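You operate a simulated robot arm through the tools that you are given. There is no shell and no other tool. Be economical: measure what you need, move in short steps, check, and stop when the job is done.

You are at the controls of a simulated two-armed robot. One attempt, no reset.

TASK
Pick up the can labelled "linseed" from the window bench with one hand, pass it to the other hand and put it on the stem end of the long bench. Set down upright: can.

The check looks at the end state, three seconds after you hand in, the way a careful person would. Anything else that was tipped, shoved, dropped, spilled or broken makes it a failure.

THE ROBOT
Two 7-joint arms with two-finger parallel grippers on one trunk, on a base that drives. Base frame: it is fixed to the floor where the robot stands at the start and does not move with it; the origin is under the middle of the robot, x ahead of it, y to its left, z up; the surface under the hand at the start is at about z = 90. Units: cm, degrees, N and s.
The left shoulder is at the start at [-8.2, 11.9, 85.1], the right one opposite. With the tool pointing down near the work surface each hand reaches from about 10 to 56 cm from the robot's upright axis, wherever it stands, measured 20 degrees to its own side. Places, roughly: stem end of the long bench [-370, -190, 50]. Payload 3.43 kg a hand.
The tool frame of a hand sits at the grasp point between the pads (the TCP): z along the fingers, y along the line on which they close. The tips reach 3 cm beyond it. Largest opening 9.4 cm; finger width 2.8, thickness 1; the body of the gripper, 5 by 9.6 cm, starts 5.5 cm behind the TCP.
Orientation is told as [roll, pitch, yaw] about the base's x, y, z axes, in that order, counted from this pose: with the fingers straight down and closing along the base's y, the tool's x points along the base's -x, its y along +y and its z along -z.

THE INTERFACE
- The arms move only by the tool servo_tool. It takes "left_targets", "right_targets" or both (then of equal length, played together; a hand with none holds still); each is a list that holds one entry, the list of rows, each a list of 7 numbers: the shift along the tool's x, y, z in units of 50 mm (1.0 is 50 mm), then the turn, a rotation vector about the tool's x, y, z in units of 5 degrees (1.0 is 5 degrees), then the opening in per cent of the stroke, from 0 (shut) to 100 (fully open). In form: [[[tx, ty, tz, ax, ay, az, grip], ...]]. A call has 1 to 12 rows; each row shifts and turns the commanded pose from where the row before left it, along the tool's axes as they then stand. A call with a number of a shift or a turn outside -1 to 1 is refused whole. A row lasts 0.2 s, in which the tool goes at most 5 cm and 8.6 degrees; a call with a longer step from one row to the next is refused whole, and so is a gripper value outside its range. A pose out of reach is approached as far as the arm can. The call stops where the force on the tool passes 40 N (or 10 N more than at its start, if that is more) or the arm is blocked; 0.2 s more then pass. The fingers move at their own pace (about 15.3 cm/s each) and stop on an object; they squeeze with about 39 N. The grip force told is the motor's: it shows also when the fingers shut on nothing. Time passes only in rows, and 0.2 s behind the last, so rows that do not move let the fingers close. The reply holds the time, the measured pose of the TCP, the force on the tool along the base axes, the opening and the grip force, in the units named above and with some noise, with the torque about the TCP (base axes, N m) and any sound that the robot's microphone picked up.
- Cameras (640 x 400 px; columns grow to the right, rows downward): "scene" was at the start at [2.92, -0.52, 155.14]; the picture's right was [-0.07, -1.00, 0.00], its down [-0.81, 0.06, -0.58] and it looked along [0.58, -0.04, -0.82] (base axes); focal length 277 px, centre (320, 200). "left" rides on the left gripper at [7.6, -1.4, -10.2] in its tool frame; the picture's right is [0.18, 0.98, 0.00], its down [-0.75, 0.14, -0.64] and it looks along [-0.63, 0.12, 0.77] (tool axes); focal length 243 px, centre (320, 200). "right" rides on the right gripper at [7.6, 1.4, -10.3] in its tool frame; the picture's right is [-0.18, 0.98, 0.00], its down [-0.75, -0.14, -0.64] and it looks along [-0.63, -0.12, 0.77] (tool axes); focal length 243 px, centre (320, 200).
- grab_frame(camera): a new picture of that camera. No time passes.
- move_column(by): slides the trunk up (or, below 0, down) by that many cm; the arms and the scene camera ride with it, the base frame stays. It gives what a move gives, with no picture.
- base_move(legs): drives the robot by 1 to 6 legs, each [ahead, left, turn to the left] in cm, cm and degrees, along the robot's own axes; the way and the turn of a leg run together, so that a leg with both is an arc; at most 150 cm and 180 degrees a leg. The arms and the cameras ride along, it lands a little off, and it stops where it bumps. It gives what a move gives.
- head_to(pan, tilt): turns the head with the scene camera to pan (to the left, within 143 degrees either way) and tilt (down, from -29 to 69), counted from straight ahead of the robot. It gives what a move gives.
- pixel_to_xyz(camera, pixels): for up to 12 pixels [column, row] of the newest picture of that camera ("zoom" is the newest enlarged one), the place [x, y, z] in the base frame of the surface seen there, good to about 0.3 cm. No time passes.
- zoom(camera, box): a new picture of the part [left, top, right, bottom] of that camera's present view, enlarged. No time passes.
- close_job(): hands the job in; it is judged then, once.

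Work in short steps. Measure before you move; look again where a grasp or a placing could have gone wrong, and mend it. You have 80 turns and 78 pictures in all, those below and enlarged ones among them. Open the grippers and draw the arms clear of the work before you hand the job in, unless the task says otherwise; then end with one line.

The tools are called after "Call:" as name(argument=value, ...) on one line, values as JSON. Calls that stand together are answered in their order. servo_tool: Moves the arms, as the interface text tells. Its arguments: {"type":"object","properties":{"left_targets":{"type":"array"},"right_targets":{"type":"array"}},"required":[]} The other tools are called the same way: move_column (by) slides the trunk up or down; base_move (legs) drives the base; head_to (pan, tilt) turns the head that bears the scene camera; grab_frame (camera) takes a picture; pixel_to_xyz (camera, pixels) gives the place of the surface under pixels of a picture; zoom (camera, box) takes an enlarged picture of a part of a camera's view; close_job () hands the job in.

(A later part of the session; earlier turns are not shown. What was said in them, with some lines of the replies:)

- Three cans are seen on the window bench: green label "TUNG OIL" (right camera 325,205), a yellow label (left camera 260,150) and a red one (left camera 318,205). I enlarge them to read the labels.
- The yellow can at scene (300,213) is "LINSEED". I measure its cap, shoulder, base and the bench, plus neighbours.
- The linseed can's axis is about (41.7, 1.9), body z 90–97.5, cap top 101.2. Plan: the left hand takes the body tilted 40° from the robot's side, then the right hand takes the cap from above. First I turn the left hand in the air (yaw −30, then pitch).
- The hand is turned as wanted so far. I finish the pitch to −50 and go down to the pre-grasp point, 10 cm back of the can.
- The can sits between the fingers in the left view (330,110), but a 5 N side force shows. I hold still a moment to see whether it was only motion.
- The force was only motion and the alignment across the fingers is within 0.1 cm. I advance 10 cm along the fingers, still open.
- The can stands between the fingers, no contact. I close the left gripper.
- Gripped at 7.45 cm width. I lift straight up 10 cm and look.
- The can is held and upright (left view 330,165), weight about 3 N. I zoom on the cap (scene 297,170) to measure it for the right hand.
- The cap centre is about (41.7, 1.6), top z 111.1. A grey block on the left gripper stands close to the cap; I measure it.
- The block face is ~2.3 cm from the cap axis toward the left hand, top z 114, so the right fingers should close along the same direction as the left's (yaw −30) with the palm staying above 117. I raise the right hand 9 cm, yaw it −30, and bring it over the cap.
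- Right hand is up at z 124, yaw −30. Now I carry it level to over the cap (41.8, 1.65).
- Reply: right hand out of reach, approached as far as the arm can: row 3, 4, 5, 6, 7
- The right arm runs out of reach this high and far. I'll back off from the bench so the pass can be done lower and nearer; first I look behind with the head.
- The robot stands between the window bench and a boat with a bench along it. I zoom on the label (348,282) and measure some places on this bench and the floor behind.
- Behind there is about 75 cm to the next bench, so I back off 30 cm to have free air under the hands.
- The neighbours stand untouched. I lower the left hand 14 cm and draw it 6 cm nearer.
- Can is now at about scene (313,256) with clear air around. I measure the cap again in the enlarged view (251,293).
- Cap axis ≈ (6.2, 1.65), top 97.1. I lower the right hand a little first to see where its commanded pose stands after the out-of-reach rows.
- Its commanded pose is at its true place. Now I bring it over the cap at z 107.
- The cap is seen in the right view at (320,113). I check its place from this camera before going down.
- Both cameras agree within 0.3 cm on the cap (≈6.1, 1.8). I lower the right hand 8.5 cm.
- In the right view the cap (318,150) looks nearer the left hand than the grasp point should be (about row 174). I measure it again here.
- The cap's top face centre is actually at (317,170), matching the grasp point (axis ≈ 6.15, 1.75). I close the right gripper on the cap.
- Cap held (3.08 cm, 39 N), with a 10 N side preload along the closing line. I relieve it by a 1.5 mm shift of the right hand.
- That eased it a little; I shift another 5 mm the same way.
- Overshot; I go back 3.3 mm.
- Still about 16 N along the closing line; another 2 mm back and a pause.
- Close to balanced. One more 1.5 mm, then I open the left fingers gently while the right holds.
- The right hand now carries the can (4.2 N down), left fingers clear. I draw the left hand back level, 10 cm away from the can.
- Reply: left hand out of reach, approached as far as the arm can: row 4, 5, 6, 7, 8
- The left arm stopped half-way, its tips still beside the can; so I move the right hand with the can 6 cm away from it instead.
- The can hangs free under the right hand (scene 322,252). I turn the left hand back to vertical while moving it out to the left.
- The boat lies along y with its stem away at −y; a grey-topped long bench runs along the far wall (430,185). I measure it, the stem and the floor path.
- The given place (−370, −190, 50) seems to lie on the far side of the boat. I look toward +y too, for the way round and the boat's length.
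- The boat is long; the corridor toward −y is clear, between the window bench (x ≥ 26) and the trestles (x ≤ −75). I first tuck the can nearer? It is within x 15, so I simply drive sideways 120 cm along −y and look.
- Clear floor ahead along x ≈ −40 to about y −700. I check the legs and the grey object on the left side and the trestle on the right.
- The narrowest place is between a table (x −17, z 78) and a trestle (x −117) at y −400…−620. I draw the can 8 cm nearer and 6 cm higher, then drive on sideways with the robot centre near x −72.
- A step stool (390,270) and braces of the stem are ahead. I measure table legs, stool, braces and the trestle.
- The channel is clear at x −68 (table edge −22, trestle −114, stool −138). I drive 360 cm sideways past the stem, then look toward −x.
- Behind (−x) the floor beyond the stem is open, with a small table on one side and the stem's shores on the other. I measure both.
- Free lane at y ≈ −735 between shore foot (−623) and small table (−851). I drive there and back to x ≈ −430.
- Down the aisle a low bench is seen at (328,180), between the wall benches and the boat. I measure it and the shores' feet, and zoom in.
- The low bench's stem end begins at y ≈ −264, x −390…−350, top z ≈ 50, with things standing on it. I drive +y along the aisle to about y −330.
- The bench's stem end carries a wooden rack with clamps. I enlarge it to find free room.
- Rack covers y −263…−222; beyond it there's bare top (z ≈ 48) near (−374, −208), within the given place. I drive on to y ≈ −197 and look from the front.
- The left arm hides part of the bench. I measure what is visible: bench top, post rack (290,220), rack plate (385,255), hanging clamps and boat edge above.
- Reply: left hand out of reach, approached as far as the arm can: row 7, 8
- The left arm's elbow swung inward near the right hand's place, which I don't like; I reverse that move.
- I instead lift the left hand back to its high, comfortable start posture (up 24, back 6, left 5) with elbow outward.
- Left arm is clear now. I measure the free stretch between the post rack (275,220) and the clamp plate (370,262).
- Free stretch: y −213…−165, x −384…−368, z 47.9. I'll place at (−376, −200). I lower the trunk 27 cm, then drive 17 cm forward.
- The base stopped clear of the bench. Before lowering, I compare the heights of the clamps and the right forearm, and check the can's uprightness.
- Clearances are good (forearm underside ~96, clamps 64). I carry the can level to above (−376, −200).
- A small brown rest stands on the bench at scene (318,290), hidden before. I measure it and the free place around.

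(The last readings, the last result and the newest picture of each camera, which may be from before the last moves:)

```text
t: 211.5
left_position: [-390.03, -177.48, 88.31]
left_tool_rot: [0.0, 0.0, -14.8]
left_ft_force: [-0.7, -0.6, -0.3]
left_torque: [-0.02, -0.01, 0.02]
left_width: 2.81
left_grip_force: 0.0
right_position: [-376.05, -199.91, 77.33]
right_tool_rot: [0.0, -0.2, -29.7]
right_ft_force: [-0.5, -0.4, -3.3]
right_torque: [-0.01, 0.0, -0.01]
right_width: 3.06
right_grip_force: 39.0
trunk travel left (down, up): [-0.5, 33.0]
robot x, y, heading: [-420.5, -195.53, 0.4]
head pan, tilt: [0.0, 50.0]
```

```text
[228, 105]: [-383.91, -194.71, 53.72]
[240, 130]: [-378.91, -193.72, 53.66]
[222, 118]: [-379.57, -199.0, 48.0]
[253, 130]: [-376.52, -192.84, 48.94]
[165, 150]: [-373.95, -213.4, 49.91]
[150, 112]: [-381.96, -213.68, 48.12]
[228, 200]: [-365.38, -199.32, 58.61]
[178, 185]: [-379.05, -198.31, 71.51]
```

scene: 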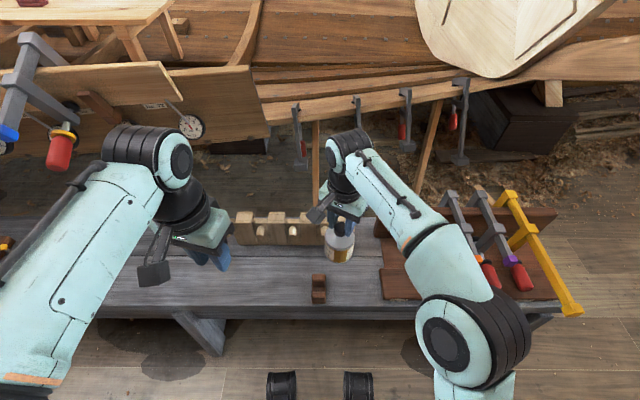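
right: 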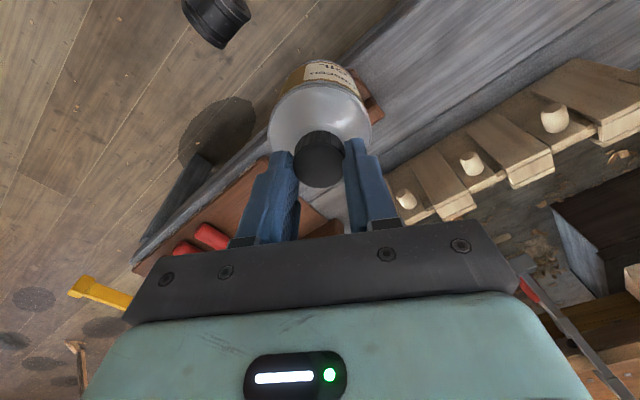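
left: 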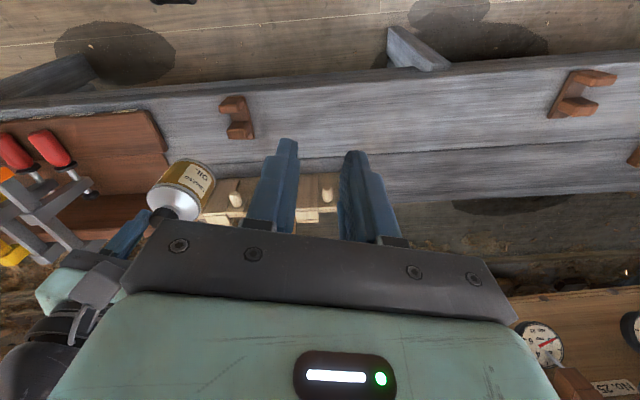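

The rest occupies y −197…−193, so I shift to (−375, −205.3), midway to the clamp plate (−213), then lower to ~2.5 cm above the top.

Call:
servo_tool(right_targets=[[[-0.18, -0.208, 0, 0, 0, 0, 0], [-0.18, -0.208, 0, 0, 0, 0, 0], [-0.18, -0.208, 0, 0, 0, 0, 0], [-0.18, -0.208, 0, 0, 0, 0, 0], [0, 0, 0.35, 0, 0, 0, 0], [0, 0, 0.45, 0, 0, 0, 0], [0, 0, 0.45, 0, 0, 0, 0], [0, 0, 0.45, 0, 0, 0, 0], [0, 0, 0.45, 0, 0, 0, 0], [0, 0, 0.45, 0, 0, 0, 0], [0, 0, 0.25, 0, 0, 0, 0], [0, 0, 0, 0, 0, 0, 0]]])

Call:
zoom(camera="scene", box=[270, 200, 430, 310])

Call:
grab_frame(camera="left")

```text
t: 214.1
left_position: [-390.2, -177.54, 88.36]
left_tool_rot: [0.0, 0.0, -14.8]
left_ft_force: [-0.3, 0.1, 0.2]
left_torque: [-0.02, 0.0, 0.01]
left_width: 2.81
left_grip_force: 0.1
right_position: [-374.79, -205.36, 63.21]
right_tool_rot: [0.0, 0.0, -29.7]
right_ft_force: [-0.1, 0.4, -3.9]
right_torque: [-0.03, -0.04, 0.0]
right_width: 3.06
right_grip_force: 39.6
trunk travel left (down, up): [-0.5, 33.0]
robot x, y, heading: [-420.48, -195.25, 0.3]
head pan, tilt: [0.0, 50.0]
```

```text
3.64 times, centred on (350, 255) of scene
```

zoom: 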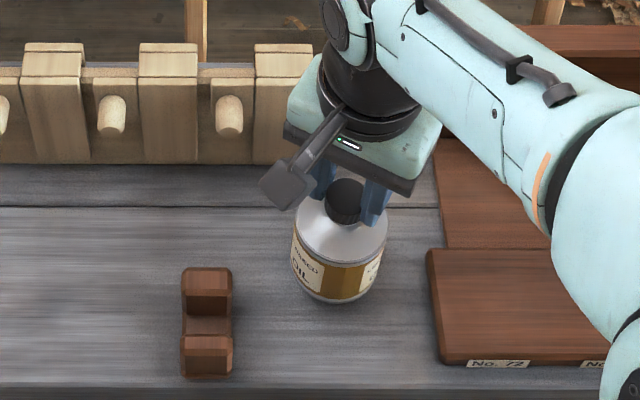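

```text
20 pictures are left
```

left: 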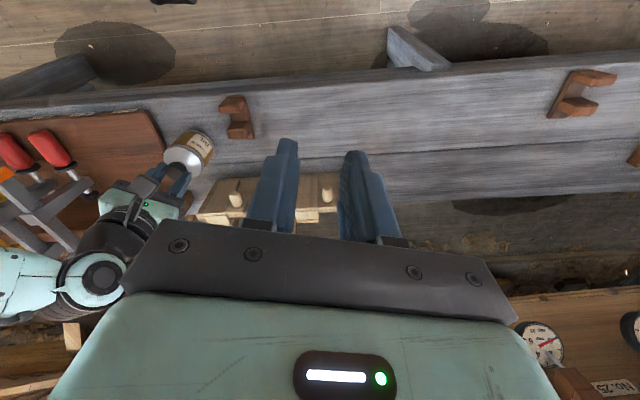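

The can looks plumb, centred between rest and plate. I lower slowly about 2.3 cm.

Call:
servo_tool(right_targets=[[[0, 0, 0.08, 0, 0, 0, 0], [0, 0, 0.08, 0, 0, 0, 0], [0, 0, 0.08, 0, 0, 0, 0], [0, 0, 0.08, 0, 0, 0, 0], [0, 0, 0.06, 0, 0, 0, 0], [0, 0, 0.04, 0, 0, 0, 0], [0, 0, 0.04, 0, 0, 0, 0], [0, 0, 0, 0, 0, 0, 0]]])

```text
t: 215.9
left_position: [-390.25, -177.37, 88.39]
left_tool_rot: [0.1, 0.1, -14.7]
left_ft_force: [-0.6, -0.1, -0.6]
left_torque: [0.01, 0.0, 0.0]
left_width: 2.79
left_grip_force: 0.1
right_position: [-374.81, -205.49, 61.0]
right_tool_rot: [0.1, -0.2, -29.8]
right_ft_force: [-0.4, -1.3, 6.3]
right_torque: [-0.08, 0.09, 0.0]
right_width: 3.07
right_grip_force: 39.0
trunk travel left (down, up): [-0.5, 33.0]
robot x, y, heading: [-420.34, -195.23, 0.3]
head pan, tilt: [0.0, 50.0]
```

Contact with the bench top (6 N up). I ease up 1 mm and open the fingers gradually.

Call:
servo_tool(right_targets=[[[0, 0, -0.015, 0, 0, 0, 0], [0, 0, 0, 0, 0, 0, 0], [0, 0, 0, 0, 0, 0, 36], [0, 0, 0, 0, 0, 0, 42], [0, 0, 0, 0, 0, 0, 50], [0, 0, 0, 0, 0, 0, 62], [0, 0, 0, 0, 0, 0, 62]]])

Call:
zoom(camera="scene", box=[270, 200, 430, 310])

Call:
grab_frame(camera="right")

```text
t: 217.5
left_position: [-390.3, -177.45, 88.29]
left_tool_rot: [0.0, 0.0, -14.7]
left_ft_force: [0.8, 0.7, 0.1]
left_torque: [-0.02, -0.01, -0.01]
left_width: 2.82
left_grip_force: 0.0
right_position: [-374.85, -205.41, 60.85]
right_tool_rot: [-0.1, 0.0, -29.8]
right_ft_force: [0.6, -0.5, -0.5]
right_torque: [0.01, -0.02, 0.0]
right_width: 5.85
right_grip_force: 0.0
trunk travel left (down, up): [-0.5, 33.0]
robot x, y, heading: [-420.59, -195.01, 0.4]
head pan, tilt: [0.0, 50.0]
```

```text
3.64 times, centred on (350, 255) of scene
```

zoom: 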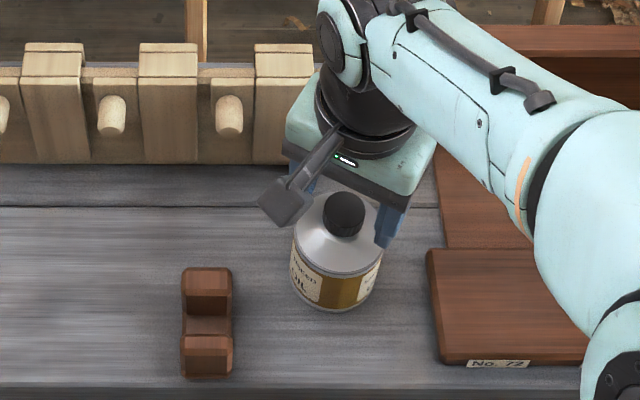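

```text
18 pictures are left
```

right: 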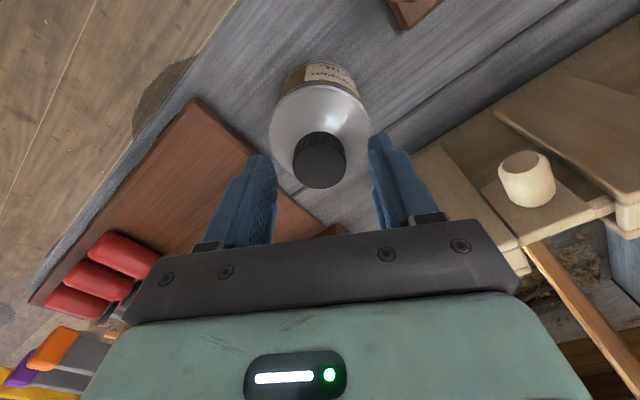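

The can stands upright, free of the fingers. I raise the right hand straight up 15 cm, then drive back 17 cm.

Call:
servo_tool(right_targets=[[[0, 0, -0.1, 0, 0, 0, 62], [0, 0, -0.2, 0, 0, 0, 62], [0, 0, -0.3, 0, 0, 0, 62], [0, 0, -0.4, 0, 0, 0, 62], [0, 0, -0.5, 0, 0, 0, 62], [0, 0, -0.5, 0, 0, 0, 62], [0, 0, -0.5, 0, 0, 0, 62], [0, 0, -0.5, 0, 0, 0, 62], [0, 0, 0, 0, 0, 0, 62]]])

Call:
base_move(legs=[[-20, 0, 0]])

Call:
grab_frame(camera="scene")

Call:
zoom(camera="scene", box=[230, 150, 430, 275])

```text
t: 219.5
left_position: [-390.22, -177.42, 88.31]
left_tool_rot: [0.0, 0.1, -14.7]
left_ft_force: [-0.1, -0.3, 0.1]
left_torque: [-0.02, -0.02, 0.0]
left_width: 2.81
left_grip_force: 0.0
right_position: [-374.93, -205.42, 75.92]
right_tool_rot: [0.0, -0.1, -29.7]
right_ft_force: [0.5, -0.3, -0.1]
right_torque: [0.02, 0.03, -0.04]
right_width: 5.82
right_grip_force: 0.1
trunk travel left (down, up): [-0.5, 33.0]
robot x, y, heading: [-420.93, -195.18, 0.1]
head pan, tilt: [0.0, 50.0]
```

```text
t: 221.1
left_position: [-410.2, -177.52, 88.34]
left_tool_rot: [0.0, 0.0, -14.7]
left_ft_force: [-0.8, 0.5, -0.2]
left_torque: [0.02, -0.02, 0.02]
left_width: 2.8
left_grip_force: 0.1
right_position: [-394.98, -205.5, 76.03]
right_tool_rot: [0.0, -0.1, -29.8]
right_ft_force: [-0.1, 0.3, -0.2]
right_torque: [0.01, 0.01, -0.02]
right_width: 5.81
right_grip_force: 0.0
trunk travel left (down, up): [-0.5, 33.0]
robot x, y, heading: [-440.7, -195.57, -0.2]
head pan, tilt: [0.0, 50.0]
```

```text
17 pictures are left
```

scene: 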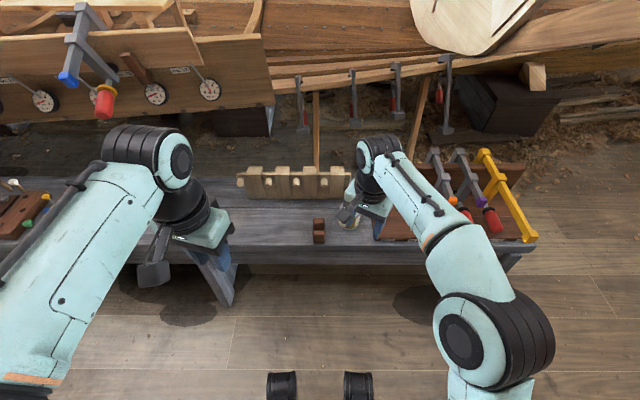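

```text
3.20 times, centred on (330, 212) of scene
```

zoom: 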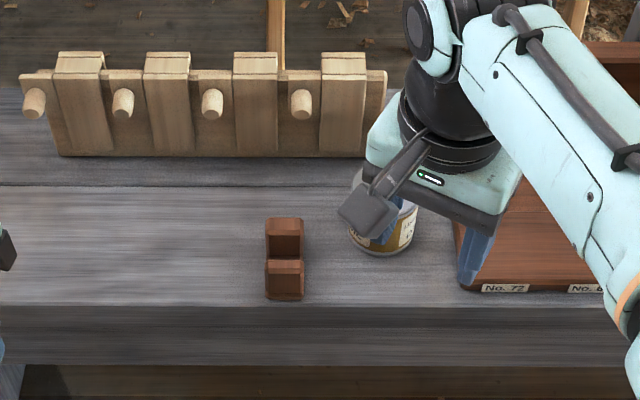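

The can stands; the right hand just hides part of it. I raise the trunk 20 cm to draw both arms clear and look a last time.

Call:
move_column(by=20)

Call:
base_move(legs=[[0, 18, 0]])

Call:
zoom(camera="scene", box=[260, 150, 500, 300])

```text
t: 223.3
left_position: [-410.29, -177.6, 108.42]
left_tool_rot: [0.0, 0.0, -14.8]
left_ft_force: [-0.5, 0.4, 0.3]
left_torque: [-0.01, 0.0, -0.01]
left_width: 2.85
left_grip_force: 0.0
right_position: [-394.92, -205.47, 95.87]
right_tool_rot: [0.0, 0.0, -29.9]
right_ft_force: [-0.2, 0.1, -0.2]
right_torque: [0.02, -0.01, 0.01]
right_width: 5.84
right_grip_force: 0.1
trunk travel left (down, up): [-20.5, 13.0]
robot x, y, heading: [-440.26, -195.41, 0.3]
head pan, tilt: [0.0, 50.0]
```

```text
t: 225.5
left_position: [-410.39, -159.31, 108.33]
left_tool_rot: [0.1, 0.0, -14.7]
left_ft_force: [-0.6, 0.4, -0.5]
left_torque: [-0.01, -0.02, 0.0]
left_width: 2.8
left_grip_force: 0.0
right_position: [-395.02, -187.19, 95.96]
right_tool_rot: [0.0, 0.0, -29.7]
right_ft_force: [0.2, 0.9, 0.1]
right_torque: [0.02, -0.04, 0.0]
right_width: 5.82
right_grip_force: 0.0
trunk travel left (down, up): [-20.5, 13.0]
robot x, y, heading: [-440.46, -177.02, 0.3]
head pan, tilt: [0.0, 50.0]
```

```text
2.67 times, centred on (380, 225) of scene
```

zoom: 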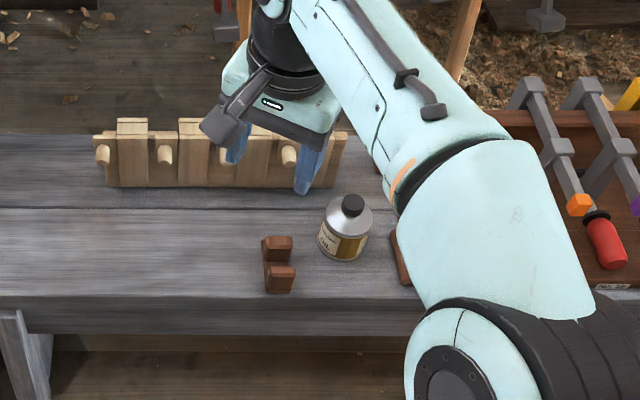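

The can stands upright between the rest and the clamp plate, all else in place. I open both grippers fully and hand in.

Call:
servo_tool(left_targets=[[[0, 0, 0, 0, 0, 0, 100], [0, 0, 0, 0, 0, 0, 100]]], right_targets=[[[0, 0, 0, 0, 0, 0, 100], [0, 0, 0, 0, 0, 0, 100]]])

Call:
close_job()

```text
t: 226.1
left_position: [-410.33, -159.43, 108.35]
left_tool_rot: [0.1, 0.0, -14.7]
left_ft_force: [-0.3, 1.1, 0.3]
left_torque: [-0.01, 0.01, -0.04]
left_width: 9.4
left_grip_force: 0.1
right_position: [-395.0, -187.29, 95.87]
right_tool_rot: [0.0, -0.2, -29.7]
right_ft_force: [0.3, 0.0, 0.4]
right_torque: [0.02, 0.03, 0.03]
right_width: 9.37
right_grip_force: 0.1
trunk travel left (down, up): [-20.5, 13.0]
robot x, y, heading: [-440.8, -176.89, 0.4]
head pan, tilt: [0.0, 50.0]
```

```text
The job is handed in.
```

The linseed can was picked up with the left hand, passed to the right, and set upright on the stem end of the long bench at about (−375, −205), just past the clamp rack that fills the very end; I saw nothing else disturbed, and the job is handed in.
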